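You operate a simulated robot arm through the tools that you are given. There is no shell and no other tool.

Carry out the task below with a simulated two-armed robot. There is one attempt and no reset: what you move stays moved.

JOB
Demagnetise blank UY9 on HIGH and lay it in the GOOD tray.
Fine: knob back to LOW and switch off afterwards; leave the other blanks as they are.

Only the result counts: the job must be done as asked and must still hold three seconds after the hand-in. Knocking over, shifting, dropping, spilling or breaking anything else fails it.

ROBOT AND FRAMES
Two 7-joint arms with two-finger grippers on one trunk that stands fixed in place. Base frame: the origin is at the foot of the trunk, x ahead of it, y to its left, z up; the work surface is at about z = 76. Units: cm, rad, N and s.
The left shoulder is at [11.5, 21.6, 106.5], the right one opposite. With the tool pointing down near the work surface each hand reaches from about 36 to 86 cm from the base axis, measured 20 degrees to its own side. Payload 3.18 kg a hand.
The TCP of each hand is the grasp point between the finger pads, 3 cm short of the fingertips. In the tool frame z runs along the fingers and y along their closing line. The gripper opens to 14.4 cm. The gripper's body begins 10.3 cm behind the TCP.
Orientation is that of the tool frame in the base frame, as a unit quaternion [w, x, y, z]. With the fingers straight down and closing along the base's y, the tool's x points along the base's -x, its y along +y and its z along -z.

CONTROLS
- The arms move only by the tool arm_command. It takes "left_rows", "right_rows" or both (then of equal length, played together; a hand with none holds still); each is one flat list of numbers, 7 for each row, row after row: the shift along the tool's x, y, z in units of 150 mm (1.0 is 150 mm), then the turn, a rotation vector about the tool's x, y, z in units of 90 degrees (1.0 is 90 degrees), then the gripper command, from -1 (fully open) to 1 (shut), values between in proportion. In form: [tx, ty, tz, wx, wy, wz, grip, tx, ty, tz, wx, wy, wz, grip, ...]. A call has 1 to 20 rows; each row is the pose to reach, as a shift and turn from the pose commanded when the call began, along the tool's axes at that moment. A call with a number of a shift or a turn outside -1 to 1 is refused whole. Rows are played at 5 a second. More than 5 cm and 0.15 rad between two rows, or a gripper value outside its range, and nothing of the call is played. Where a pose cannot be reached the arm comes as near as it can. A force on the tool above 40 N (or 10 N above the force at the start of the call, whichever is more), or a blocked arm, ends the call early, and 0.2 s more pass. Each finger halts on what it meets, pressing with about 20 N; the grip force reading is that of the motor and also rises with nothing between the fingers. The clock runs only during rows and for 0.2 s after the last one: add rows that repeat a pose to give the fingers time. The reply holds the time, the measured pose of the TCP, the force on the tool along the base axes, the opening and the grip force, in the units named above and with some noise, with the torque about the TCP (base axes, N m) and any sound that the robot's microphone picked up.
- Cameras (640 x 400 px; columns grow to the right, rows downward): "scene" is now at [21.74, -5.17, 126.37]; the picture's right is [-0.46, -0.89, 0.00], its down [-0.45, 0.23, -0.86] and it looks along [0.77, -0.39, -0.51] (base axes); focal length 284 px, centre (320, 200). "left" rides on the left gripper at [7.6, -1.6, -14.3] in its tool frame; the picture's right is [0.21, 0.98, 0.00], its down [-0.84, 0.18, -0.51] and it looks along [-0.50, 0.11, 0.86] (tool axes); focal length 218 px, centre (320, 200). "right" rides on the right gripper at [7.7, 1.6, -14.3] in its tool frame; the picture's right is [-0.21, 0.98, 0.00], its down [-0.84, -0.18, -0.51] and it looks along [-0.50, -0.11, 0.86] (tool axes); focal length 218 px, centre (320, 200). There is no depth. A picture from a camera that has moved, and an enlarged one, comes with that camera's place and axes in the base frame and with its lens. The place of the scene camera against the robot may be out by one fixed shift of up to 1.8 cm in any direction.
- camera(camera): a new picture of that camera. No time passes.
- raise_lower(by): slides the trunk up (or, below 0, down) by that many cm; the arms and the scene camera ride with it, the base frame stays. It gives what a move gives, with no picture.
- aim_head(pan, tilt): turns the head with the scene camera to pan (to the left, within 1.396 rad either way) and tilt (down, from -0.506 to 1.204), counted from straight ahead of the robot. It gives what a move gives.
- inspect(camera, box): a new picture of the part [left, top, right, bottom] of that camera's present view, enlarged. No time passes.
- close_job(): hands the job in; it is judged then, once.

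Nothing tells you positions but the pictures and the camera data. Unless the task says otherwise, let go and move clear before handing in.

The tools are called after ">>>" by a JSON object that holds its "fn" and its "kwargs". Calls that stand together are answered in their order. arm_command: Moves the arms, as the interface text tells. Its arguments: {"type":"object","properties":{"left_rows":{"type":"array","items":{"type":"number"}},"right_rows":{"type":"array","items":{"type":"number"}}},"required":[]} The other tools are called the same way: raise_lower (by) slides the trunk up or down; aim_head (pan, tilt) turns the head that bears the scene camera; camera (camera) takes a picture; inspect (camera, box) takes an enlarged picture of a part of a camera's view; close_job () hands the job in.

At the start:

```text
t: 0.0
left_ee_pos: [49.53, -2.42, 108.38]
left_ee_rot: [0.0, -0.001, 1.0, 0.0]
left_ft_force: [0.8, 0.6, -0.2]
left_moment: [0.04, -0.03, 0.01]
left_gripper_width: 14.37
left_finger_force: 0.1
right_ee_pos: [42.03, -56.16, 104.28]
right_ee_rot: [-0.21, 0.017, 0.977, -0.006]
right_ft_force: [-0.2, 0.2, -0.1]
right_moment: [0.0, 0.05, 0.04]
right_gripper_width: 14.42
right_finger_force: 0.0
trunk travel left (down, up): [-15.0, 21.9]
head pan, tilt: [-0.473, 0.532]
```

scene: 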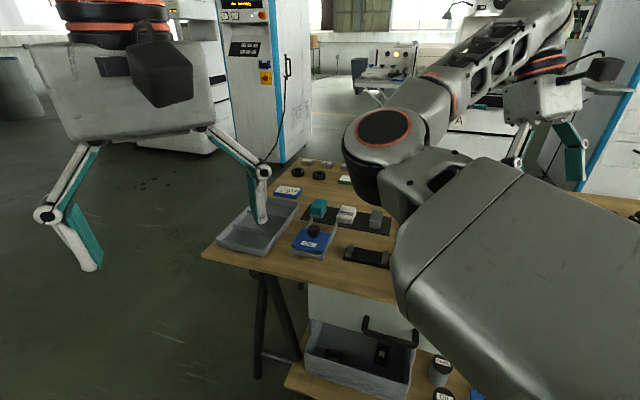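
right: 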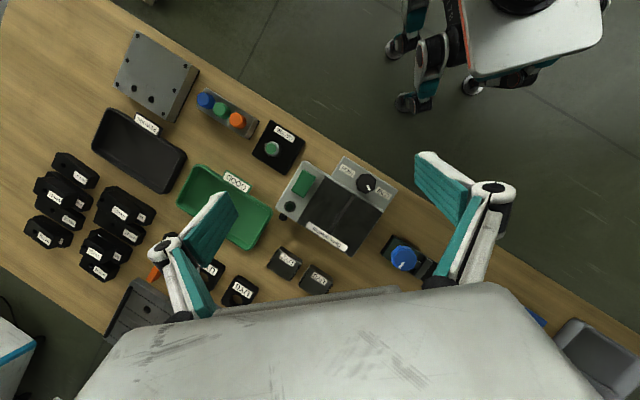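
left: 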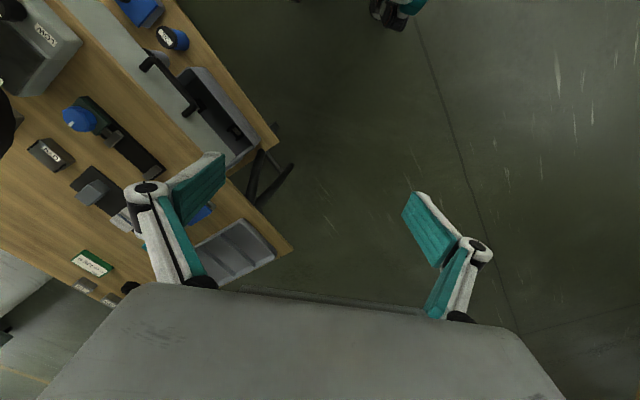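

The right camera shows a bench with a demagnetiser (rocker/knob plate), green and dark trays, and several labelled blanks; I need closer pictures before moving. I'll enlarge parts of the right view and the scene view.

>>> {"fn": "inspect", "kwargs": {"camera": "right", "box": [240, 110, 440, 310]}}

>>> {"fn": "inspect", "kwargs": {"camera": "right", "box": [0, 120, 200, 320]}}

>>> {"fn": "inspect", "kwargs": {"camera": "right", "box": [100, 20, 320, 180]}}

>>> {"fn": "inspect", "kwargs": {"camera": "scene", "box": [200, 140, 440, 300]}}

```text
2.00 times, centred on (340, 210) of right
camera zoom: at [40.93, -54.25, 120.46], right [0.22, 0.97, -0.1], down [0.97, -0.21, 0.12], along [0.09, -0.13, -0.99], focal length 436 px, centre (280, 180)
```

zoom: 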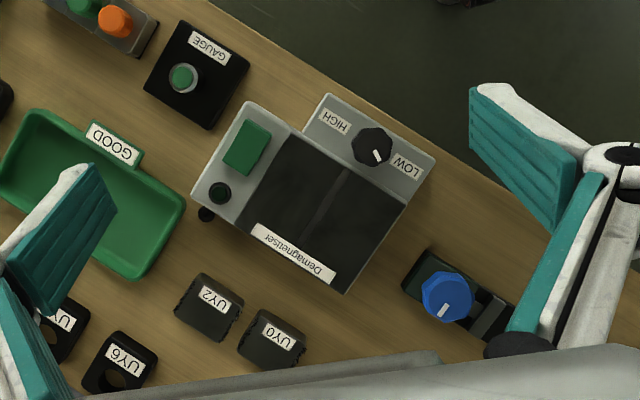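

```text
2.00 times, centred on (100, 220) of right
camera zoom: at [40.93, -54.25, 120.46], right [0.22, 0.97, -0.1], down [0.97, -0.21, 0.12], along [0.09, -0.13, -0.99], focal length 436 px, centre (760, 160)
```

zoom: 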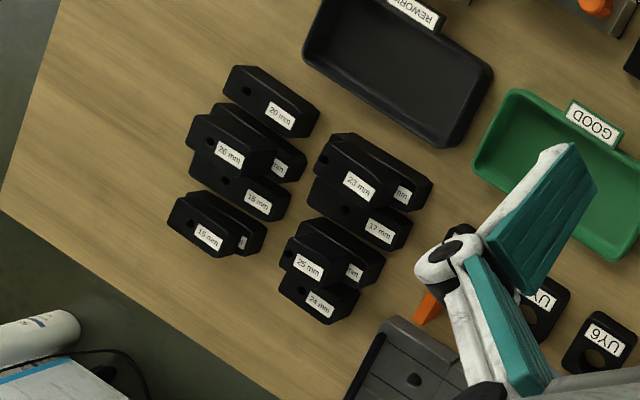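

```text
2.50 times, centred on (210, 100) of right
camera zoom: at [40.93, -54.25, 120.46], right [0.22, 0.97, -0.1], down [0.97, -0.21, 0.12], along [0.09, -0.13, -0.99], focal length 546 px, centre (595, 450)
```

zoom: 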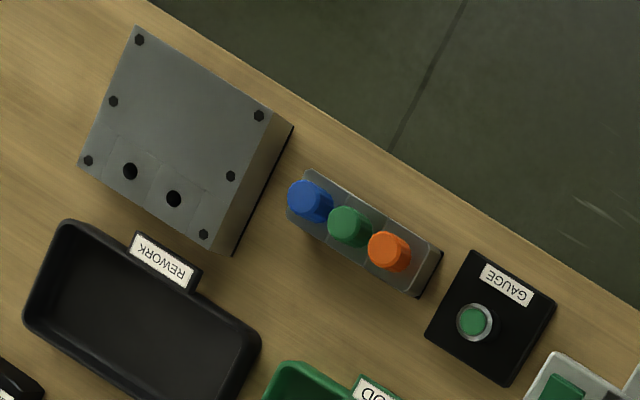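

```text
2.50 times, centred on (320, 220) of scene
camera zoom: at [21.74, -5.17, 126.37], right [-0.46, -0.89, 0.0], down [-0.45, 0.23, -0.86], along [0.77, -0.39, -0.51], focal length 709 px, centre (320, 150)
```

zoom: 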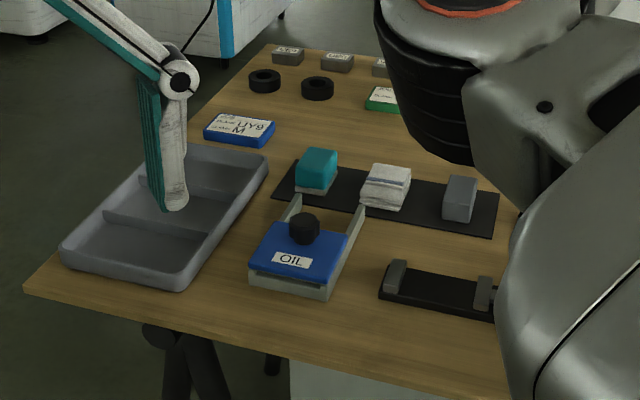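

The blanks (UY0, UY2, UY6, one hidden) lie beyond the demagnetiser near the green GOOD tray; the right arm blocks the scene view. I'll turn the head for other views.

>>> {"fn": "aim_head", "kwargs": {"pan": -0.9, "tilt": 0.75}}

>>> {"fn": "camera", "kwargs": {"camera": "scene"}}

>>> {"fn": "inspect", "kwargs": {"camera": "scene", "box": [0, 0, 320, 200]}}

```text
t: 0.9
left_ee_pos: [49.53, -2.3, 108.4]
left_ee_rot: [0.001, -0.001, 1.0, 0.001]
left_ft_force: [-0.9, 0.0, 0.3]
left_moment: [-0.04, -0.03, -0.03]
left_gripper_width: 14.42
left_finger_force: 0.1
right_ee_pos: [41.72, -56.37, 104.22]
right_ee_rot: [-0.213, 0.022, 0.977, -0.007]
right_ft_force: [0.4, -0.3, 0.4]
right_moment: [0.01, 0.01, -0.01]
right_gripper_width: 14.43
right_finger_force: 0.0
trunk travel left (down, up): [-15.0, 21.9]
head pan, tilt: [-0.901, 0.75]
```

```text
taken
camera scene: at [18.86, -7.55, 124.49], right [-0.78, -0.62, 0.0], down [-0.42, 0.53, -0.73], along [0.46, -0.57, -0.68], focal length 284 px, centre (320, 200)
```

scene: 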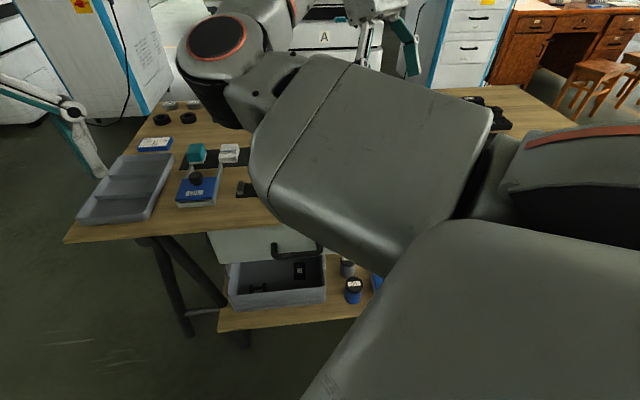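

```text
2.00 times, centred on (160, 100) of scene
camera zoom: at [18.86, -7.55, 124.49], right [-0.78, -0.62, 0.0], down [-0.42, 0.53, -0.73], along [0.46, -0.57, -0.68], focal length 567 px, centre (640, 400)
```

zoom: 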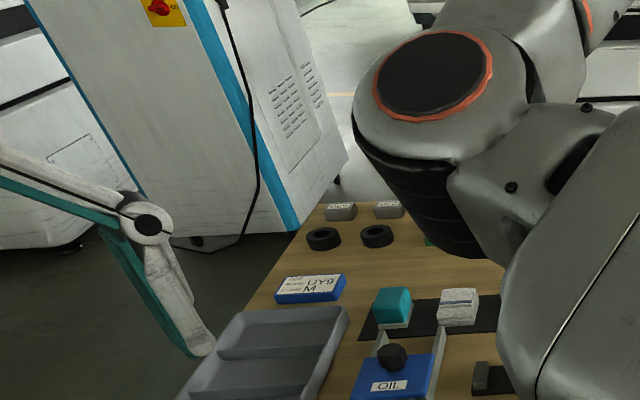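

A blue-based card reads "UY9 M" or similar, which may carry instructions. I'll zoom on the card and the labels behind it.

>>> {"fn": "inspect", "kwargs": {"camera": "scene", "box": [130, 130, 180, 160]}}

>>> {"fn": "inspect", "kwargs": {"camera": "scene", "box": [140, 90, 220, 140]}}

>>> {"fn": "inspect", "kwargs": {"camera": "left", "box": [0, 80, 240, 310]}}

>>> {"fn": "inspect", "kwargs": {"camera": "left", "box": [0, 0, 240, 150]}}

```text
12.80 times, centred on (155, 145) of scene
camera zoom: at [18.86, -7.55, 124.49], right [-0.78, -0.62, 0.0], down [-0.42, 0.53, -0.73], along [0.46, -0.57, -0.68], focal length 3630 px, centre (2432, 904)
```

zoom: 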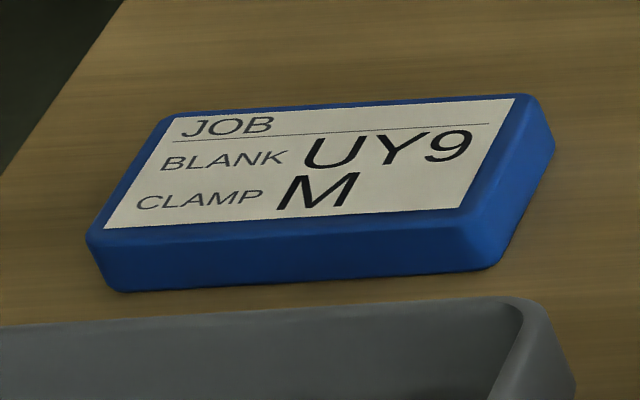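

```text
8.00 times, centred on (180, 115) of scene
camera zoom: at [18.86, -7.55, 124.49], right [-0.78, -0.62, 0.0], down [-0.42, 0.53, -0.73], along [0.46, -0.57, -0.68], focal length 2268 px, centre (1440, 880)
```

zoom: 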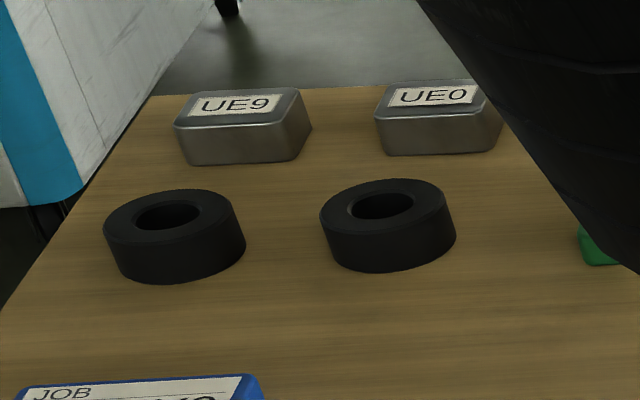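

```text
1.74 times, centred on (120, 195) of left
camera zoom: at [41.72, -3.88, 122.63], right [-0.21, 0.98, 0.0], down [0.84, 0.18, 0.51], along [0.5, 0.11, -0.86], focal length 380 px, centre (668, 209)
```

zoom: 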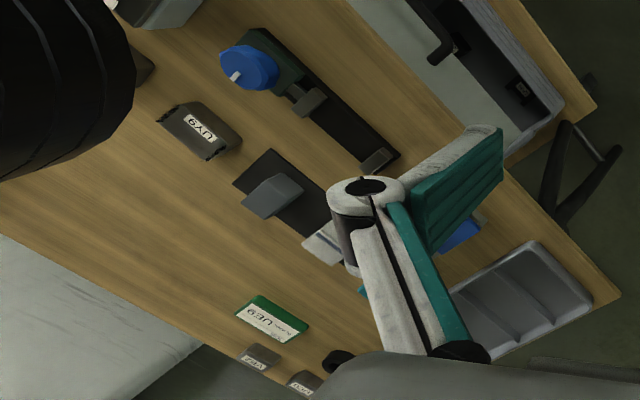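

```text
2.67 times, centred on (120, 75) of left
camera zoom: at [41.72, -3.88, 122.63], right [-0.21, 0.98, 0.0], down [0.84, 0.18, 0.51], along [0.5, 0.11, -0.86], focal length 582 px, centre (853, 533)
```

zoom: 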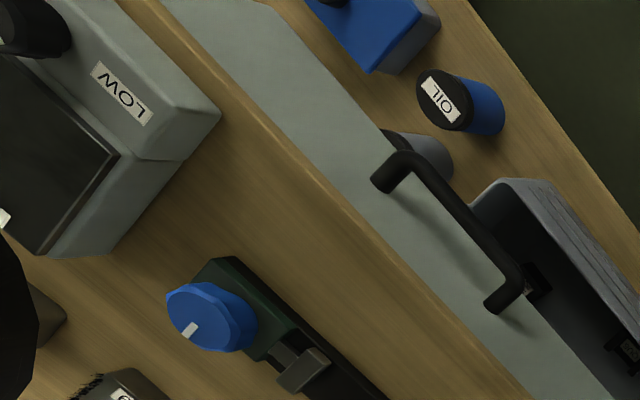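

UY9 is on the bench around (67, -54), just beyond the demagnetiser and next to a small vice with a blue knob; the JOB card confirms the label. I'll turn the right tool vertical and square to the bench (which is turned about 48° to the right) for a cleaner look.

>>> {"fn": "arm_command", "kwargs": {"right_rows": [-0.021, 0.103, -0.03, -0.014, -0.032, 0.066, -1, -0.041, 0.206, -0.059, -0.028, -0.063, 0.132, -1, -0.062, 0.309, -0.089, -0.042, -0.095, 0.198, -1, -0.083, 0.413, -0.119, -0.057, -0.127, 0.264, -1, -0.103, 0.516, -0.148, -0.071, -0.158, 0.329, -1, -0.124, 0.619, -0.178, -0.085, -0.19, 0.395, -1, -0.144, 0.722, -0.207, -0.099, -0.221, 0.461, -1, -0.165, 0.825, -0.237, -0.113, -0.253, 0.527, -1]}}

>>> {"fn": "camera", "kwargs": {"camera": "right"}}

>>> {"fn": "camera", "kwargs": {"camera": "scene"}}

```text
t: 2.0
left_ee_pos: [49.39, -2.49, 108.28]
left_ee_rot: [-0.001, -0.002, 1.0, 0.0]
left_ft_force: [0.3, 0.5, -0.5]
left_moment: [0.03, -0.03, 0.03]
left_gripper_width: 14.4
left_finger_force: 0.1
right_ee_pos: [40.59, -54.5, 104.31]
right_ee_rot: [-0.11, 0.321, 0.941, 0.008]
right_ft_force: [0.0, -0.4, 0.2]
right_moment: [0.0, -0.04, -0.04]
right_gripper_width: 14.39
right_finger_force: 0.1
trunk travel left (down, up): [-15.0, 21.9]
head pan, tilt: [-0.901, 0.75]
stopped in row 5 (right hand): the arm was blocked; the commanded pose is now the measured one
```

```text
taken
camera right: at [38.31, -49.94, 119.8], right [0.75, 0.65, -0.1], down [0.64, -0.69, 0.33], along [0.14, -0.31, -0.94], focal length 218 px, centre (320, 200)
```

right: 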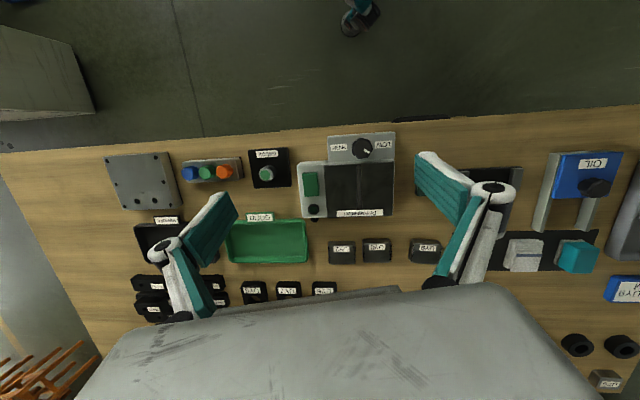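

```text
taken
camera scene: at [18.85, -7.6, 124.49], right [-0.78, -0.62, 0.0], down [-0.42, 0.53, -0.73], along [0.45, -0.57, -0.68], focal length 284 px, centre (320, 200)
```

scene: 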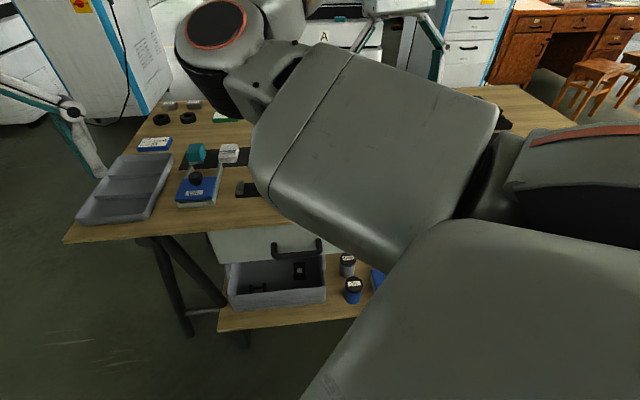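

The right arm was blocked partway; its elbow points inward towards the left hand. I now see the layout squarely: front row UY2, UY0, UY9, back row of holed blanks, GOOD tray beside the demagnetiser. I'll clear the left arm away to its own side first.

>>> {"fn": "arm_command", "kwargs": {"left_rows": [0, 0.25, 0, 0, 0, 0, -1, 0, 0.5, 0, 0, 0, 0, -1, 0, 0.75, 0, 0, 0, 0, -1, 0, 1.0, 0, 0, 0, 0, -1, 0, 1.0, 0, 0, 0, 0, -1]}}

>>> {"fn": "arm_command", "kwargs": {"left_rows": [0, 0.25, 0, 0, 0, 0, -1, 0, 0.5, 0, 0, 0, 0, -1, 0, 0.75, 0, 0, 0, 0, -1, 0, 1.0, 0, 0, 0, 0, -1, 0, 1.0, 0, 0, 0, 0, -1]}}

>>> {"fn": "arm_command", "kwargs": {"right_rows": [0, 0, -0.1, 0, 0, 0, -1, 0, 0, -0.2, 0, 0, 0, -1, 0, 0, -0.3, 0, 0, 0, -1, 0, 0, -0.3, 0, 0, 0, -1]}}

```text
t: 3.2
left_ee_pos: [49.36, 12.67, 108.31]
left_ee_rot: [0.0, -0.001, 1.0, 0.0]
left_ft_force: [0.0, 0.2, -0.4]
left_moment: [-0.01, -0.04, 0.03]
left_gripper_width: 14.41
left_finger_force: 0.0
right_ee_pos: [40.49, -54.53, 104.2]
right_ee_rot: [-0.109, 0.321, 0.941, 0.01]
right_ft_force: [-0.9, -0.6, -0.3]
right_moment: [0.02, -0.03, 0.01]
right_gripper_width: 14.4
right_finger_force: 0.0
trunk travel left (down, up): [-15.0, 21.9]
head pan, tilt: [-0.901, 0.75]
```

```text
t: 4.4
left_ee_pos: [49.4, 27.78, 108.25]
left_ee_rot: [0.0, 0.0, 1.0, 0.0]
left_ft_force: [-0.7, -0.2, -0.1]
left_moment: [0.01, -0.01, 0.01]
left_gripper_width: 14.39
left_finger_force: 0.1
right_ee_pos: [40.54, -54.46, 104.34]
right_ee_rot: [-0.108, 0.322, 0.941, 0.01]
right_ft_force: [0.9, 0.4, 0.2]
right_moment: [-0.02, 0.0, -0.01]
right_gripper_width: 14.42
right_finger_force: 0.0
trunk travel left (down, up): [-15.0, 21.9]
head pan, tilt: [-0.901, 0.75]
```

```text
t: 5.4
left_ee_pos: [49.37, 27.81, 108.35]
left_ee_rot: [0.0, -0.001, 1.0, 0.0]
left_ft_force: [0.1, -0.6, 0.3]
left_moment: [-0.02, 0.05, -0.01]
left_gripper_width: 14.38
left_finger_force: 0.1
right_ee_pos: [41.09, -55.29, 105.64]
right_ee_rot: [-0.165, 0.33, 0.929, -0.023]
right_ft_force: [0.1, 0.1, 0.7]
right_moment: [0.0, -0.02, -0.03]
right_gripper_width: 14.43
right_finger_force: 0.1
trunk travel left (down, up): [-15.0, 21.9]
head pan, tilt: [-0.901, 0.75]
stopped in row 4 (right hand): the arm was blocked; the commanded pose is now the measured one
```

Moving up was also blocked, so the right arm is at a joint limit with its hand too close in. I'll move it forward (away from the robot) and slightly down instead.

>>> {"fn": "arm_command", "kwargs": {"right_rows": [-0.165, 0.131, 0, 0, 0, 0, -1, -0.33, 0.263, 0, 0, 0, 0, -1, -0.495, 0.394, 0, 0, 0, 0, -1, -0.66, 0.525, 0, 0, 0, 0, -1, -0.66, 0.525, 0, 0, 0, 0, -1]}}

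>>> {"fn": "camera", "kwargs": {"camera": "scene"}}

```text
t: 6.6
left_ee_pos: [49.45, 27.68, 108.48]
left_ee_rot: [0.001, -0.001, 1.0, -0.001]
left_ft_force: [-0.7, 0.7, -0.3]
left_moment: [0.02, 0.0, 0.0]
left_gripper_width: 14.37
left_finger_force: 0.0
right_ee_pos: [52.91, -55.61, 100.84]
right_ee_rot: [-0.176, 0.334, 0.925, -0.041]
right_ft_force: [-0.8, -0.4, -1.1]
right_moment: [0.01, 0.01, 0.02]
right_gripper_width: 14.38
right_finger_force: 0.1
trunk travel left (down, up): [-15.0, 21.9]
head pan, tilt: [-0.901, 0.75]
```

```text
taken
camera scene: at [18.81, -7.54, 124.51], right [-0.78, -0.62, 0.0], down [-0.42, 0.53, -0.73], along [0.45, -0.57, -0.68], focal length 284 px, centre (320, 200)
```

scene: 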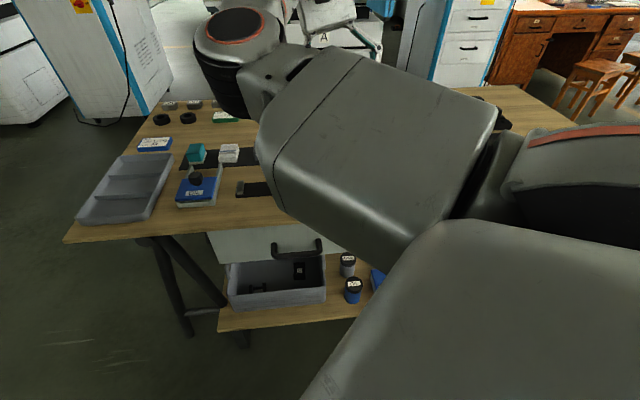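

The move worked; the limit is in the wrist/elbow when the hand is close in. Now I'll turn the tool fully vertical and square to the bench here.

>>> {"fn": "arm_command", "kwargs": {"right_rows": [0, 0, 0, -0.035, -0.046, 0.023, -1, 0, 0, 0, -0.07, -0.092, 0.047, -1, 0, 0, 0, -0.105, -0.138, 0.07, -1, 0, 0, 0, -0.14, -0.184, 0.093, -1, 0, 0, 0, -0.14, -0.184, 0.093, -1]}}

>>> {"fn": "camera", "kwargs": {"camera": "right"}}

```text
t: 7.8
left_ee_pos: [49.37, 27.67, 108.18]
left_ee_rot: [-0.001, -0.001, 1.0, 0.001]
left_ft_force: [0.1, 0.5, -0.1]
left_moment: [0.01, 0.02, 0.02]
left_gripper_width: 14.41
left_finger_force: 0.0
right_ee_pos: [53.46, -55.04, 101.67]
right_ee_rot: [0.012, 0.4, 0.916, 0.02]
right_ft_force: [0.2, -0.3, -0.3]
right_moment: [0.0, -0.01, -0.03]
right_gripper_width: 14.38
right_finger_force: 0.0
trunk travel left (down, up): [-15.0, 21.9]
head pan, tilt: [-0.901, 0.75]
```

```text
taken
camera right: at [48.68, -48.72, 116.02], right [0.86, 0.51, 0.05], down [0.42, -0.76, 0.5], along [0.29, -0.41, -0.86], focal length 218 px, centre (320, 200)
```

right: 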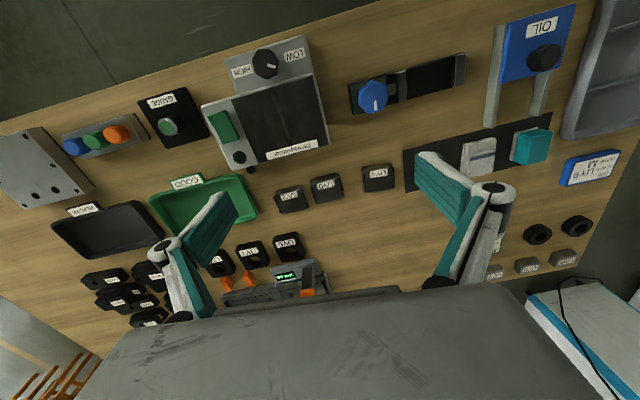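

Good overall view now. I'll enlarge the demagnetiser, the blanks, the tray and the display thing at the back.

>>> {"fn": "inspect", "kwargs": {"camera": "right", "box": [190, 30, 350, 180]}}

>>> {"fn": "inspect", "kwargs": {"camera": "right", "box": [260, 150, 420, 250]}}

>>> {"fn": "inspect", "kwargs": {"camera": "right", "box": [200, 220, 360, 310]}}

>>> {"fn": "inspect", "kwargs": {"camera": "right", "box": [340, 50, 560, 200]}}

```text
2.67 times, centred on (270, 105) of right
camera zoom: at [48.68, -48.72, 116.02], right [0.86, 0.51, 0.05], down [0.42, -0.76, 0.5], along [0.29, -0.41, -0.86], focal length 582 px, centre (453, 453)
```

zoom: 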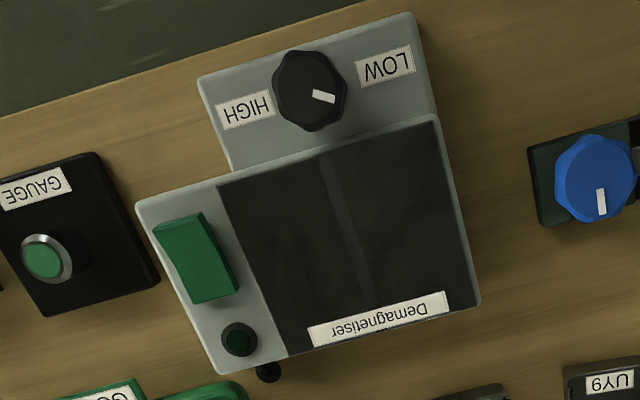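

```text
4.00 times, centred on (340, 200) of right
camera zoom: at [48.68, -48.72, 116.02], right [0.86, 0.51, 0.05], down [0.42, -0.76, 0.5], along [0.29, -0.41, -0.86], focal length 873 px, centre (240, 200)
```

zoom: 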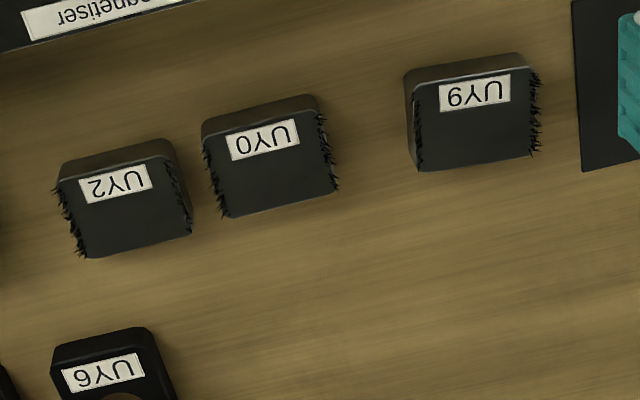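

```text
4.00 times, centred on (280, 265) of right
camera zoom: at [48.68, -48.72, 116.02], right [0.86, 0.51, 0.05], down [0.42, -0.76, 0.5], along [0.29, -0.41, -0.86], focal length 873 px, centre (480, -60)
```

zoom: 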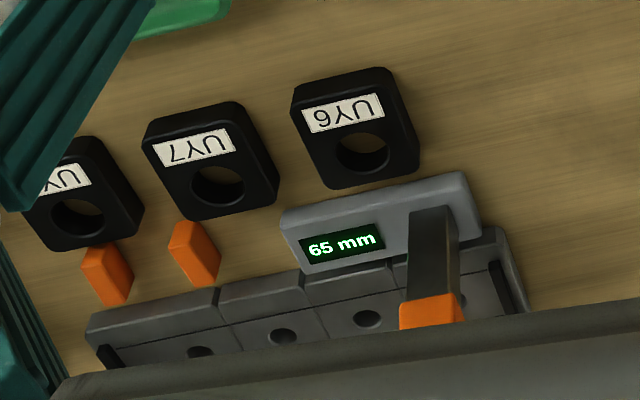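

```text
2.67 times, centred on (450, 125) of right
camera zoom: at [48.68, -48.72, 116.02], right [0.86, 0.51, 0.05], down [0.42, -0.76, 0.5], along [0.29, -0.41, -0.86], focal length 582 px, centre (-27, 400)
```

zoom: 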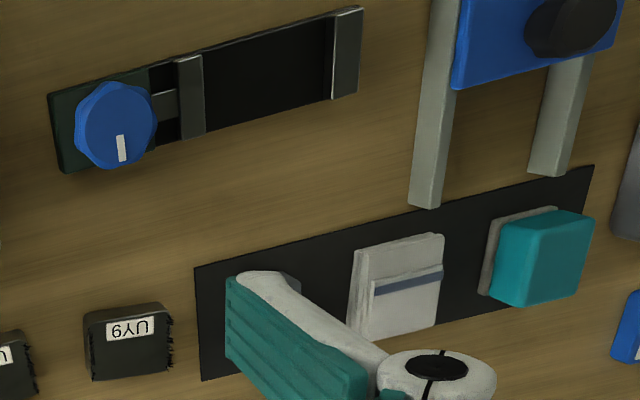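

UY9 (solid block with iron filings on its sides, i.e. magnetised) is about (68, -56). The demagnetiser has a green rocker, a lamp (dark), a pad, and a LOW/HIGH knob presently at LOW, about (43.6, -50.5). I'll move the right hand over the knob to look closer and test reach.

>>> {"fn": "arm_command", "kwargs": {"right_rows": [0.134, -0.06, 0.086, 0.006, 0.001, -0.005, -1, 0.268, -0.12, 0.172, 0.012, 0.002, -0.01, -1, 0.403, -0.18, 0.257, 0.018, 0.003, -0.015, -1, 0.537, -0.24, 0.343, 0.024, 0.003, -0.02, -1, 0.671, -0.3, 0.429, 0.029, 0.004, -0.024, -1, 0.671, -0.3, 0.429, 0.029, 0.004, -0.024, -1]}}

>>> {"fn": "camera", "kwargs": {"camera": "right"}}

```text
t: 9.2
left_ee_pos: [49.41, 27.71, 108.29]
left_ee_rot: [0.0, -0.001, 1.0, 0.001]
left_ft_force: [0.4, 0.5, -0.7]
left_moment: [0.01, -0.03, 0.0]
left_gripper_width: 14.41
left_finger_force: 0.1
right_ee_pos: [42.17, -52.06, 94.88]
right_ee_rot: [-0.001, 0.409, 0.912, 0.0]
right_ft_force: [0.6, -0.8, 0.5]
right_moment: [0.02, -0.04, -0.03]
right_gripper_width: 14.41
right_finger_force: 0.1
trunk travel left (down, up): [-15.0, 21.9]
head pan, tilt: [-0.901, 0.75]
```

```text
taken
camera right: at [38.18, -45.43, 109.21], right [0.87, 0.49, 0.0], down [0.43, -0.75, 0.5], along [0.25, -0.44, -0.86], focal length 218 px, centre (320, 200)
```

right: 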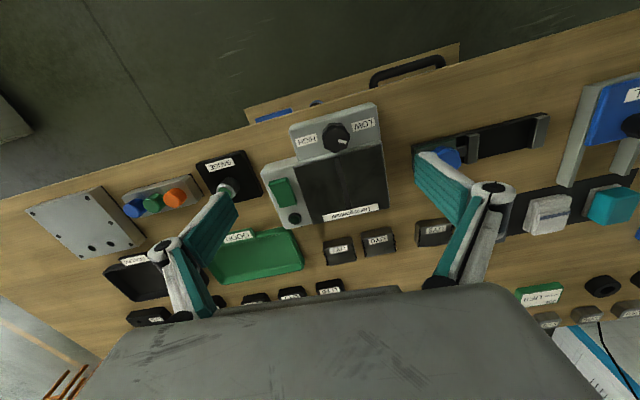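

Reached fine with the tool vertical. Enlarging the demagnetiser from here.

>>> {"fn": "inspect", "kwargs": {"camera": "right", "box": [250, 95, 410, 235]}}

>>> {"fn": "inspect", "kwargs": {"camera": "right", "box": [260, 165, 310, 235]}}

>>> {"fn": "inspect", "kwargs": {"camera": "right", "box": [200, 215, 360, 305]}}

```text
2.86 times, centred on (330, 165) of right
camera zoom: at [38.18, -45.43, 109.21], right [0.87, 0.49, 0.0], down [0.43, -0.75, 0.5], along [0.25, -0.44, -0.86], focal length 624 px, centre (291, 300)
```

zoom: 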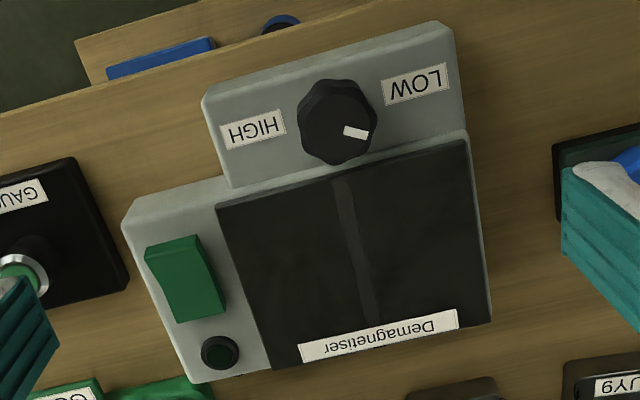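

```text
5.71 times, centred on (285, 200) of right
camera zoom: at [38.18, -45.43, 109.21], right [0.87, 0.49, 0.0], down [0.43, -0.75, 0.5], along [0.25, -0.44, -0.86], focal length 1247 px, centre (520, 200)
```

zoom: 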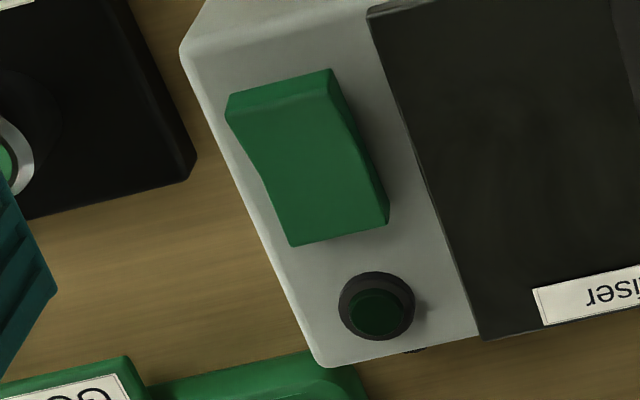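

```text
4.00 times, centred on (280, 260) of right
camera zoom: at [38.18, -45.43, 109.21], right [0.87, 0.49, 0.0], down [0.43, -0.75, 0.5], along [0.25, -0.44, -0.86], focal length 873 px, centre (480, -40)
```

zoom: 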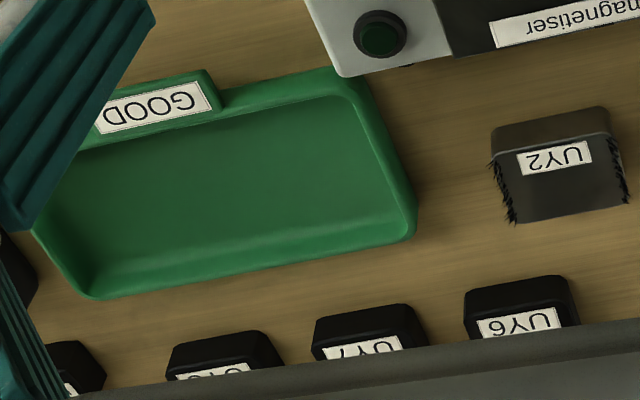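

The rocker looks pressed on its far end (lamp dark, so off), the knob pointer is on the LOW side of centre. I'll shift the hand sideways 8 cm at the same height and orientation to get parallax for the heights.

>>> {"fn": "arm_command", "kwargs": {"right_rows": [0, -0.18, 0, 0, 0, 0, -1, 0, -0.36, 0, 0, 0, 0, -1, 0, -0.533, 0, 0, 0, 0, -1, 0, -0.533, 0, 0, 0, 0, -1]}}

>>> {"fn": "camera", "kwargs": {"camera": "right"}}

>>> {"fn": "inspect", "kwargs": {"camera": "right", "box": [310, 95, 470, 235]}}

>>> {"fn": "camera", "kwargs": {"camera": "scene"}}

```text
t: 10.2
left_ee_pos: [49.38, 27.72, 108.23]
left_ee_rot: [0.001, 0.0, 1.0, 0.0]
left_ft_force: [0.0, -0.1, 1.0]
left_moment: [0.01, -0.01, 0.03]
left_gripper_width: 14.37
left_finger_force: 0.1
right_ee_pos: [37.75, -56.0, 94.98]
right_ee_rot: [-0.001, 0.384, 0.923, 0.001]
right_ft_force: [-0.5, -0.3, -0.9]
right_moment: [-0.04, 0.03, 0.01]
right_gripper_width: 14.4
right_finger_force: 0.1
trunk travel left (down, up): [-15.0, 21.9]
head pan, tilt: [-0.901, 0.75]
```

```text
taken
camera right: at [33.37, -49.58, 109.3], right [0.84, 0.54, 0.0], down [0.47, -0.73, 0.51], along [0.27, -0.43, -0.86], focal length 218 px, centre (320, 200)
```

right: 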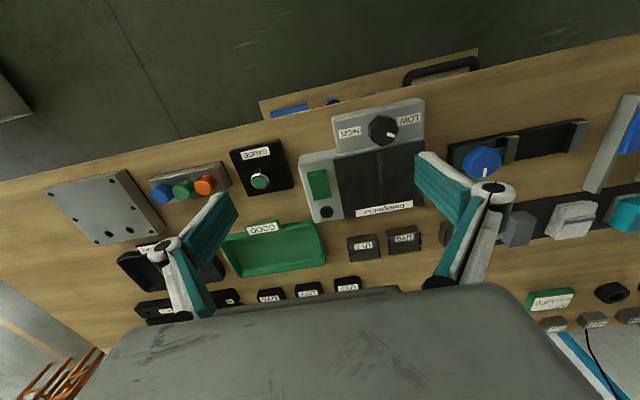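

```text
2.86 times, centred on (390, 165) of right
camera zoom: at [33.37, -49.58, 109.3], right [0.84, 0.54, 0.0], down [0.47, -0.73, 0.51], along [0.27, -0.43, -0.86], focal length 624 px, centre (120, 300)
```

zoom: 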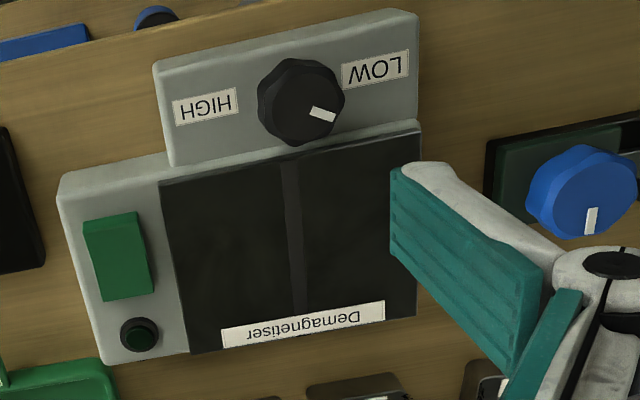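

```text
taken
camera scene: at [18.87, -7.56, 124.48], right [-0.78, -0.62, 0.0], down [-0.42, 0.53, -0.73], along [0.45, -0.57, -0.68], focal length 284 px, centre (320, 200)
```

scene: 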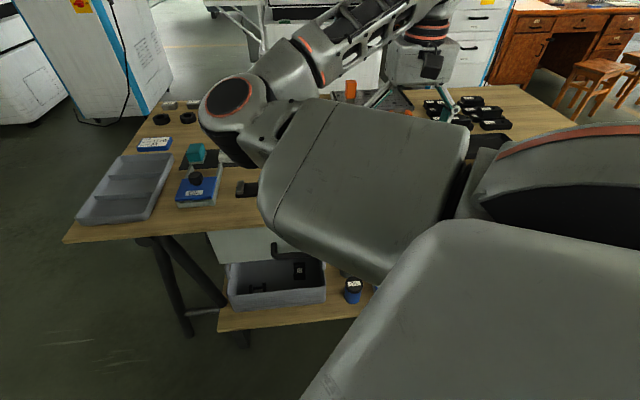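

Heights by parallax: demagnetiser body top ≈ 80.1, knob plate ≈ 79.1, knob top ≈ 81.7, knob centre ≈ (43.5, -50.9). The knob must turn roughly 100° clockwise (seen from above), so I'll test in the air whether the wrist can reach the end yaw above the knob.

>>> {"fn": "arm_command", "kwargs": {"right_rows": [-0.004, 0.064, 0, 0, 0, 0.07, 0.1, -0.007, 0.128, 0, 0, 0, 0.14, 0.1, -0.011, 0.192, 0, 0, 0, 0.21, 0.1, -0.015, 0.256, 0, 0, 0, 0.28, 0.1, -0.018, 0.32, 0, 0, 0, 0.35, 0.1, -0.022, 0.384, 0, 0, 0, 0.42, 0.1, -0.026, 0.448, 0, 0, 0, 0.49, 0.1, -0.029, 0.511, 0, 0, 0, 0.556, 0.1, -0.029, 0.511, 0, 0, 0, 0.556, 0.1, -0.029, 0.511, 0, 0, 0, 0.556, 0.1, -0.029, 0.511, 0, 0, 0, 0.556, 0.1]}}

>>> {"fn": "camera", "kwargs": {"camera": "right"}}

```text
t: 12.6
left_ee_pos: [49.35, 27.7, 108.29]
left_ee_rot: [0.001, -0.001, 1.0, 0.0]
left_ft_force: [-0.5, 1.0, -0.3]
left_moment: [0.0, 0.02, 0.01]
left_gripper_width: 14.39
left_finger_force: 0.2
right_ee_pos: [43.2, -51.37, 94.97]
right_ee_rot: [0.0, 0.743, 0.669, -0.001]
right_ft_force: [-0.3, -0.1, 0.4]
right_moment: [-0.01, 0.0, -0.02]
right_gripper_width: 6.49
right_finger_force: 0.0
trunk travel left (down, up): [-15.0, 21.9]
head pan, tilt: [-0.901, 0.75]
```

```text
taken
camera right: at [45.52, -44.03, 109.32], right [0.95, -0.31, 0.0], down [-0.27, -0.82, 0.51], along [-0.16, -0.48, -0.86], focal length 218 px, centre (320, 200)
```

right: 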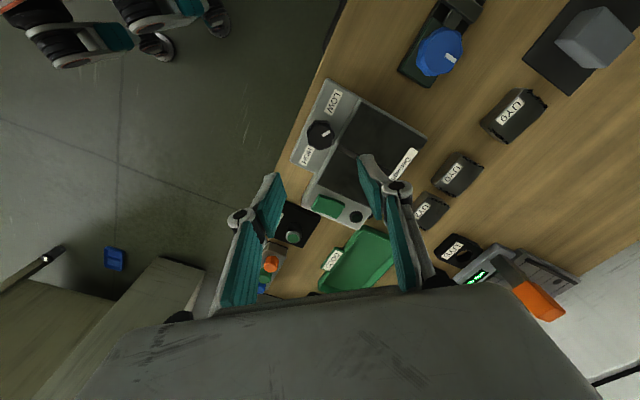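

The end yaw (≈ -96°) is reachable. I'll zoom here to refine the knob's position and pointer with this extra viewpoint.

>>> {"fn": "inspect", "kwargs": {"camera": "right", "box": [280, 80, 380, 180]}}

>>> {"fn": "inspect", "kwargs": {"camera": "right", "box": [280, 60, 440, 240]}}

```text
4.00 times, centred on (330, 130) of right
camera zoom: at [45.52, -44.03, 109.32], right [0.95, -0.31, 0.0], down [-0.27, -0.82, 0.51], along [-0.16, -0.48, -0.86], focal length 873 px, centre (280, 480)
```

zoom: 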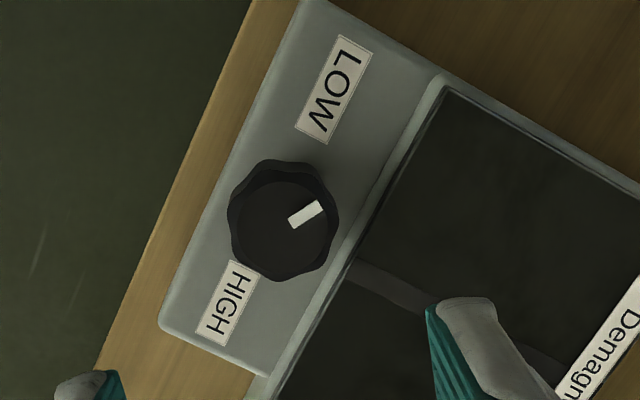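

```text
2.22 times, centred on (360, 150) of right
camera zoom: at [45.52, -44.03, 109.32], right [0.95, -0.31, 0.0], down [-0.27, -0.82, 0.51], along [-0.16, -0.48, -0.86], focal length 485 px, centre (231, 311)
```

zoom: 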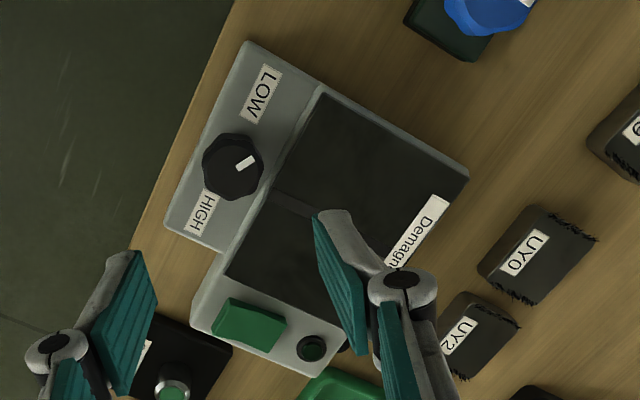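

Knob centre refined to (43.4, -50.85); pointer at about +14° in base, so LOW/HIGH are ±60° about the bench normal and the turn is ~120° clockwise. I'll swing the wrist back to the start yaw (about +15°), open enough to straddle the knob.

>>> {"fn": "arm_command", "kwargs": {"right_rows": [0, 0, 0, 0, 0, -0.08, 0.1, 0, 0, 0, 0, 0, -0.16, 0.1, 0, 0, 0, 0, 0, -0.24, 0.1, 0, 0, 0, 0, 0, -0.32, 0.1, 0, 0, 0, 0, 0, -0.4, 0.1, 0, 0, 0, 0, 0, -0.48, 0.1, 0, 0, 0, 0, 0, -0.56, 0.1, 0, 0, 0, 0, 0, -0.64, 0.1, 0, 0, 0, 0, 0, -0.72, 0.1, 0, 0, 0, 0, 0, -0.8, 0.1, 0, 0, 0, 0, 0, -0.88, 0.1, 0, 0, 0, 0, 0, -0.96, 0.1, 0, 0, 0, 0, 0, -0.96, 0.1, 0, 0, 0, 0, 0, -0.96, 0.1]}}

>>> {"fn": "arm_command", "kwargs": {"right_rows": [0, 0, 0, 0, 0, -0.07, 0.1, 0, 0, 0, 0, 0, -0.14, 0.1, 0, 0, 0, 0, 0, -0.21, 0.1, 0, 0, 0, 0, 0, -0.27, 0.1, 0, 0, 0, 0, 0, -0.27, 0.1, 0, 0, 0, 0, 0, -0.27, 0.1, 0, 0, 0, 0, 0, -0.27, 0.1]}}

>>> {"fn": "camera", "kwargs": {"camera": "right"}}

```text
t: 15.2
left_ee_pos: [49.34, 27.63, 108.47]
left_ee_rot: [0.001, -0.001, 1.0, 0.0]
left_ft_force: [0.2, 0.3, -0.5]
left_moment: [0.04, 0.0, 0.0]
left_gripper_width: 14.4
left_finger_force: 0.1
right_ee_pos: [41.69, -54.92, 99.06]
right_ee_rot: [0.018, 0.145, 0.987, -0.067]
right_ft_force: [-0.4, 0.1, -0.5]
right_moment: [-0.03, 0.03, 0.03]
right_gripper_width: 6.48
right_finger_force: 0.0
trunk travel left (down, up): [-15.0, 21.9]
head pan, tilt: [-0.901, 0.75]
stopped in row 12 (right hand): the arm was blocked; the commanded pose is now the measured one
```

```text
t: 16.8
left_ee_pos: [49.45, 27.76, 108.28]
left_ee_rot: [0.0, -0.001, 1.0, 0.0]
left_ft_force: [-0.4, 0.5, 0.1]
left_moment: [0.01, -0.03, 0.02]
left_gripper_width: 14.39
left_finger_force: 0.2
right_ee_pos: [41.02, -55.93, 99.81]
right_ee_rot: [-0.004, -0.053, 0.995, -0.088]
right_ft_force: [0.4, 0.1, 0.0]
right_moment: [0.01, 0.01, 0.02]
right_gripper_width: 6.51
right_finger_force: 0.0
trunk travel left (down, up): [-15.0, 21.9]
head pan, tilt: [-0.901, 0.75]
```

```text
taken
camera right: at [33.03, -52.64, 113.71], right [0.1, 0.98, -0.18], down [0.86, 0.0, 0.52], along [0.51, -0.2, -0.84], focal length 218 px, centre (320, 200)
```

right: 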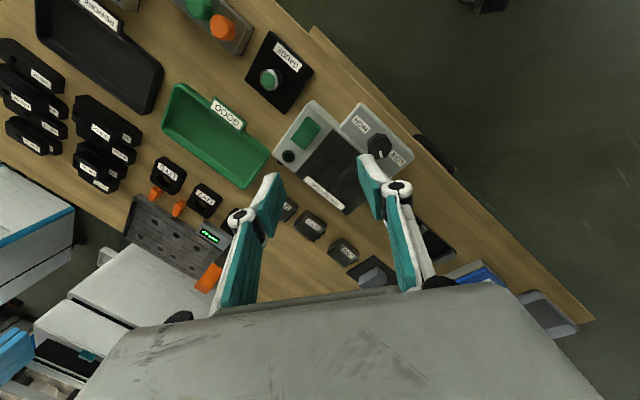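

The wrist hits its limit near yaw 0 this close in, but the negative direction is free. I'll return above the knob at yaw -45° and then test how far the negative yaw goes.

>>> {"fn": "arm_command", "kwargs": {"right_rows": [-0.019, 0.036, 0.029, -0.01, 0.005, 0.073, 0.1, -0.038, 0.072, 0.058, -0.021, 0.01, 0.146, 0.1, -0.057, 0.108, 0.087, -0.031, 0.015, 0.219, 0.1, -0.076, 0.145, 0.116, -0.041, 0.02, 0.292, 0.1, -0.094, 0.181, 0.145, -0.051, 0.024, 0.364, 0.1, -0.113, 0.217, 0.174, -0.062, 0.029, 0.437, 0.1, -0.132, 0.253, 0.203, -0.072, 0.034, 0.51, 0.1, -0.151, 0.289, 0.232, -0.082, 0.039, 0.583, 0.1, -0.151, 0.289, 0.232, -0.082, 0.039, 0.583, 0.1, -0.151, 0.289, 0.232, -0.082, 0.039, 0.583, 0.1, -0.151, 0.289, 0.232, -0.082, 0.039, 0.583, 0.1]}}

>>> {"fn": "arm_command", "kwargs": {"right_rows": [0, 0, 0, 0, 0, 0.08, 0.1, 0, 0, 0, 0, 0, 0.16, 0.1, 0, 0, 0, 0, 0, 0.24, 0.1, 0, 0, 0, 0, 0, 0.32, 0.1, 0, 0, 0, 0, 0, 0.4, 0.1, 0, 0, 0, 0, 0, 0.48, 0.1, 0, 0, 0, 0, 0, 0.56, 0.1, 0, 0, 0, 0, 0, 0.64, 0.1, 0, 0, 0, 0, 0, 0.72, 0.1, 0, 0, 0, 0, 0, 0.8, 0.1, 0, 0, 0, 0, 0, 0.88, 0.1, 0, 0, 0, 0, 0, 0.96, 0.1, 0, 0, 0, 0, 0, 0.96, 0.1, 0, 0, 0, 0, 0, 0.96, 0.1, 0, 0, 0, 0, 0, 0.96, 0.1]}}

```text
t: 19.1
left_ee_pos: [49.46, 27.64, 108.37]
left_ee_rot: [0.0, 0.0, 1.0, 0.0]
left_ft_force: [0.4, 0.4, 0.7]
left_moment: [-0.02, -0.01, 0.01]
left_gripper_width: 14.39
left_finger_force: 0.1
right_ee_pos: [42.84, -51.7, 95.01]
right_ee_rot: [0.0, 0.394, 0.919, -0.002]
right_ft_force: [0.0, 0.5, 0.4]
right_moment: [-0.01, 0.01, 0.01]
right_gripper_width: 6.5
right_finger_force: 0.0
trunk travel left (down, up): [-15.0, 21.9]
head pan, tilt: [-0.901, 0.75]
```

```text
t: 22.4
left_ee_pos: [49.37, 27.71, 108.2]
left_ee_rot: [0.0, -0.001, 1.0, -0.001]
left_ft_force: [0.0, 0.2, 0.1]
left_moment: [-0.04, 0.04, -0.02]
left_gripper_width: 14.42
left_finger_force: 0.0
right_ee_pos: [43.13, -51.36, 95.21]
right_ee_rot: [0.002, 0.914, 0.405, -0.001]
right_ft_force: [-0.5, -0.4, -0.1]
right_moment: [0.01, -0.01, -0.01]
right_gripper_width: 6.46
right_finger_force: 0.1
trunk travel left (down, up): [-15.0, 21.9]
head pan, tilt: [-0.901, 0.75]
```

Yaw -132° is also reachable. Testing another 30°.

>>> {"fn": "arm_command", "kwargs": {"right_rows": [0, 0, 0, 0, 0, 0.08, 0.1, 0, 0, 0, 0, 0, 0.16, 0.1, 0, 0, 0, 0, 0, 0.24, 0.1, 0, 0, 0, 0, 0, 0.34, 0.1, 0, 0, 0, 0, 0, 0.34, 0.1, 0, 0, 0, 0, 0, 0.34, 0.1, 0, 0, 0, 0, 0, 0.34, 0.1, 0, 0, 0, 0, 0, 0.34, 0.1]}}

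>>> {"fn": "camera", "kwargs": {"camera": "right"}}

```text
refused: row 4 steps farther than a row can; nothing moved
```

```text
taken
camera right: at [49.35, -46.67, 109.36], right [0.58, -0.81, 0.0], down [-0.7, -0.5, 0.51], along [-0.41, -0.3, -0.86], focal length 218 px, centre (320, 200)
```

right: 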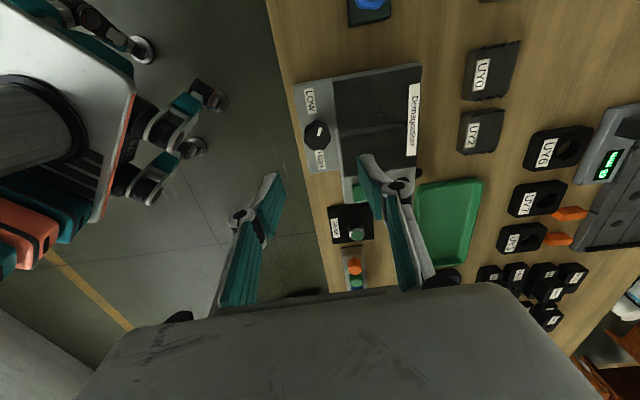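

>>> {"fn": "arm_command", "kwargs": {"right_rows": [0, 0, 0, 0, 0, 0.08, 0.1, 0, 0, 0, 0, 0, 0.16, 0.1, 0, 0, 0, 0, 0, 0.24, 0.1, 0, 0, 0, 0, 0, 0.32, 0.1, 0, 0, 0, 0, 0, 0.34, 0.1, 0, 0, 0, 0, 0, 0.34, 0.1, 0, 0, 0, 0, 0, 0.34, 0.1, 0, 0, 0, 0, 0, 0.34, 0.1]}}

```text
t: 24.1
left_ee_pos: [49.48, 27.7, 108.35]
left_ee_rot: [0.0, -0.001, 1.0, 0.0]
left_ft_force: [0.2, -0.2, 0.6]
left_moment: [-0.03, 0.04, -0.02]
left_gripper_width: 14.41
left_finger_force: 0.0
right_ee_pos: [43.17, -51.24, 95.01]
right_ee_rot: [0.002, 0.989, 0.149, 0.0]
right_ft_force: [0.2, -0.2, 0.4]
right_moment: [-0.03, -0.01, 0.02]
right_gripper_width: 6.47
right_finger_force: 0.1
trunk travel left (down, up): [-15.0, 21.9]
head pan, tilt: [-0.901, 0.75]
```

Yaw -163° works, so a single 120° stroke from -42° to -162° is possible. Going back to yaw -42° above the knob.

>>> {"fn": "arm_command", "kwargs": {"right_rows": [0, 0, 0, 0, 0, -0.08, 0.1, 0, 0, 0, 0, 0, -0.16, 0.1, 0, 0, 0, 0, 0, -0.24, 0.1, 0, 0, 0, 0, 0, -0.32, 0.1, 0, 0, 0, 0, 0, -0.4, 0.1, 0, 0, 0, 0, 0, -0.48, 0.1, 0, 0, 0, 0, 0, -0.56, 0.1, 0, 0, 0, 0, 0, -0.64, 0.1, 0, 0, 0, 0, 0, -0.72, 0.1, 0, 0, 0, 0, 0, -0.8, 0.1, 0, 0, 0, 0, 0, -0.88, 0.1, 0, 0, 0, 0, 0, -0.96, 0.1, 0, 0, 0, 0, 0, -0.96, 0.1, 0, 0, 0, 0, 0, -0.96, 0.1]}}

>>> {"fn": "arm_command", "kwargs": {"right_rows": [0, 0, 0, 0, 0, -0.08, 0.1, 0, 0, 0, 0, 0, -0.16, 0.1, 0, 0, 0, 0, 0, -0.24, 0.1, 0, 0, 0, 0, 0, -0.32, 0.1, 0, 0, 0, 0, 0, -0.375, 0.1, 0, 0, 0, 0, 0, -0.375, 0.1, 0, 0, 0, 0, 0, -0.375, 0.1, 0, 0, 0, 0, 0, -0.375, 0.1, 0, 0, 0, 0, 0, -0.375, 0.1, 0, 0, 0, 0, 0, -0.375, 0.1]}}

>>> {"fn": "camera", "kwargs": {"camera": "right"}}

>>> {"fn": "inspect", "kwargs": {"camera": "right", "box": [270, 100, 390, 220]}}

```text
t: 27.1
left_ee_pos: [49.47, 27.68, 108.23]
left_ee_rot: [-0.001, -0.001, 1.0, 0.0]
left_ft_force: [0.3, -0.6, -0.1]
left_moment: [0.01, -0.02, 0.04]
left_gripper_width: 14.39
left_finger_force: 0.1
right_ee_pos: [42.6, -52.19, 95.53]
right_ee_rot: [0.008, 0.626, 0.78, -0.016]
right_ft_force: [-0.4, 0.8, 0.2]
right_moment: [-0.01, -0.01, 0.0]
right_gripper_width: 6.48
right_finger_force: 0.2
trunk travel left (down, up): [-15.0, 21.9]
head pan, tilt: [-0.901, 0.75]
```

```text
t: 29.6
left_ee_pos: [49.26, 27.63, 108.27]
left_ee_rot: [0.001, -0.001, 1.0, 0.0]
left_ft_force: [-0.1, -0.7, 0.7]
left_moment: [0.0, -0.05, 0.0]
left_gripper_width: 14.4
left_finger_force: 0.1
right_ee_pos: [41.66, -53.63, 95.96]
right_ee_rot: [0.007, 0.391, 0.92, -0.027]
right_ft_force: [0.3, 0.3, -0.7]
right_moment: [0.02, 0.03, 0.01]
right_gripper_width: 6.48
right_finger_force: 0.1
trunk travel left (down, up): [-15.0, 21.9]
head pan, tilt: [-0.901, 0.75]
stopped in row 10 (right hand): the arm was blocked; the commanded pose is now the measured one
```

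```text
taken
camera right: at [37.53, -46.31, 109.95], right [0.85, 0.53, -0.04], down [0.46, -0.7, 0.54], along [0.26, -0.48, -0.84], focal length 218 px, centre (320, 200)
```

right: 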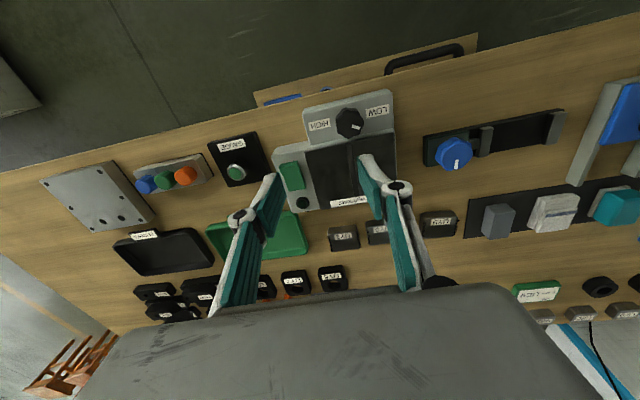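

```text
3.33 times, centred on (330, 160) of right
camera zoom: at [37.53, -46.31, 109.95], right [0.85, 0.53, -0.04], down [0.46, -0.7, 0.54], along [0.26, -0.48, -0.84], focal length 728 px, centre (287, 333)
```

zoom: 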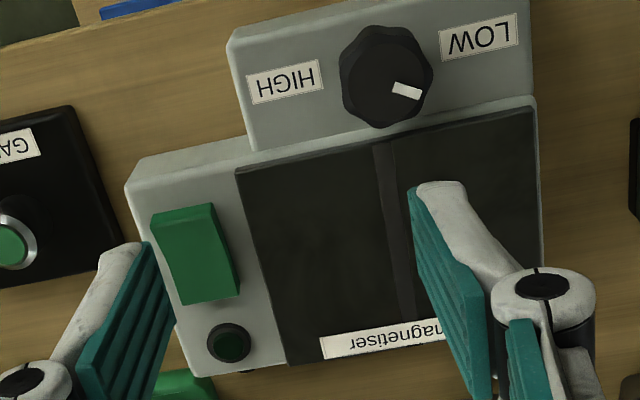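

Returning to -42° now hits a joint limit (the elbow has drifted), while -85° to -163° was comfortable. I'll instead turn the knob in two shorter strokes in that range; first move above the knob at yaw -85°.

>>> {"fn": "arm_command", "kwargs": {"right_rows": [0.01, 0.04, 0.031, -0.003, 0.005, 0.072, 0.1, 0.021, 0.081, 0.062, -0.007, 0.01, 0.144, 0.1, 0.031, 0.121, 0.093, -0.01, 0.015, 0.217, 0.1, 0.041, 0.161, 0.123, -0.013, 0.02, 0.289, 0.1, 0.052, 0.202, 0.154, -0.017, 0.025, 0.361, 0.1, 0.062, 0.242, 0.185, -0.02, 0.03, 0.433, 0.1, 0.062, 0.242, 0.185, -0.02, 0.03, 0.433, 0.1, 0.062, 0.242, 0.185, -0.02, 0.03, 0.433, 0.1, 0.062, 0.242, 0.185, -0.02, 0.03, 0.433, 0.1, 0.062, 0.242, 0.185, -0.02, 0.03, 0.433, 0.1]}}

>>> {"fn": "camera", "kwargs": {"camera": "right"}}

>>> {"fn": "camera", "kwargs": {"camera": "scene"}}

```text
t: 31.8
left_ee_pos: [49.45, 27.8, 108.15]
left_ee_rot: [0.0, -0.001, 1.0, 0.0]
left_ft_force: [0.6, -0.3, 0.2]
left_moment: [0.02, 0.02, -0.01]
left_gripper_width: 14.42
left_finger_force: 0.1
right_ee_pos: [43.2, -51.12, 93.07]
right_ee_rot: [0.001, 0.682, 0.732, -0.001]
right_ft_force: [-0.2, -0.8, -0.2]
right_moment: [-0.01, 0.01, 0.03]
right_gripper_width: 6.47
right_finger_force: 0.1
trunk travel left (down, up): [-15.0, 21.9]
head pan, tilt: [-0.901, 0.75]
```

```text
taken
camera right: at [44.22, -43.47, 107.36], right [0.99, -0.14, 0.0], down [-0.12, -0.85, 0.51], along [-0.07, -0.51, -0.86], focal length 218 px, centre (320, 200)
```

right: 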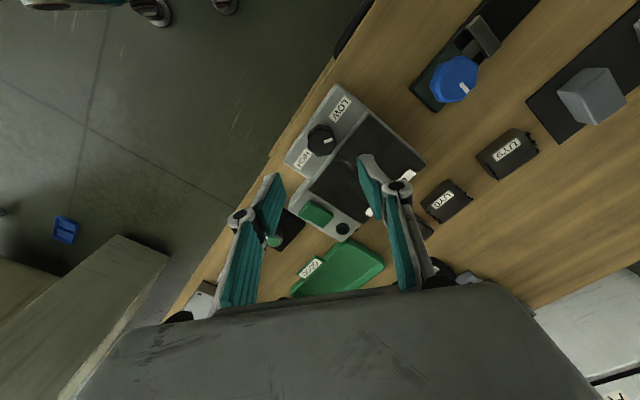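

```text
taken
camera scene: at [18.86, -7.55, 124.48], right [-0.78, -0.62, 0.0], down [-0.42, 0.53, -0.73], along [0.45, -0.57, -0.68], focal length 284 px, centre (320, 200)
```

scene: 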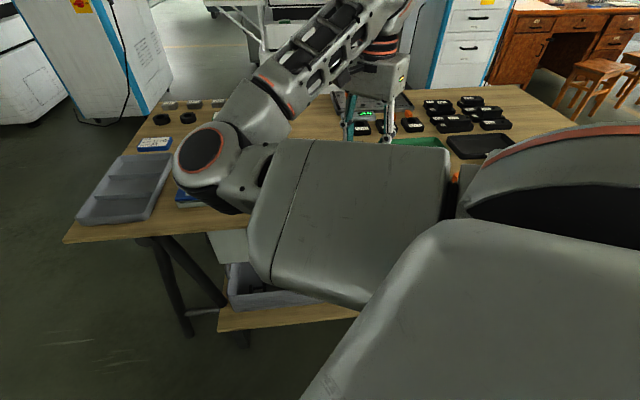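

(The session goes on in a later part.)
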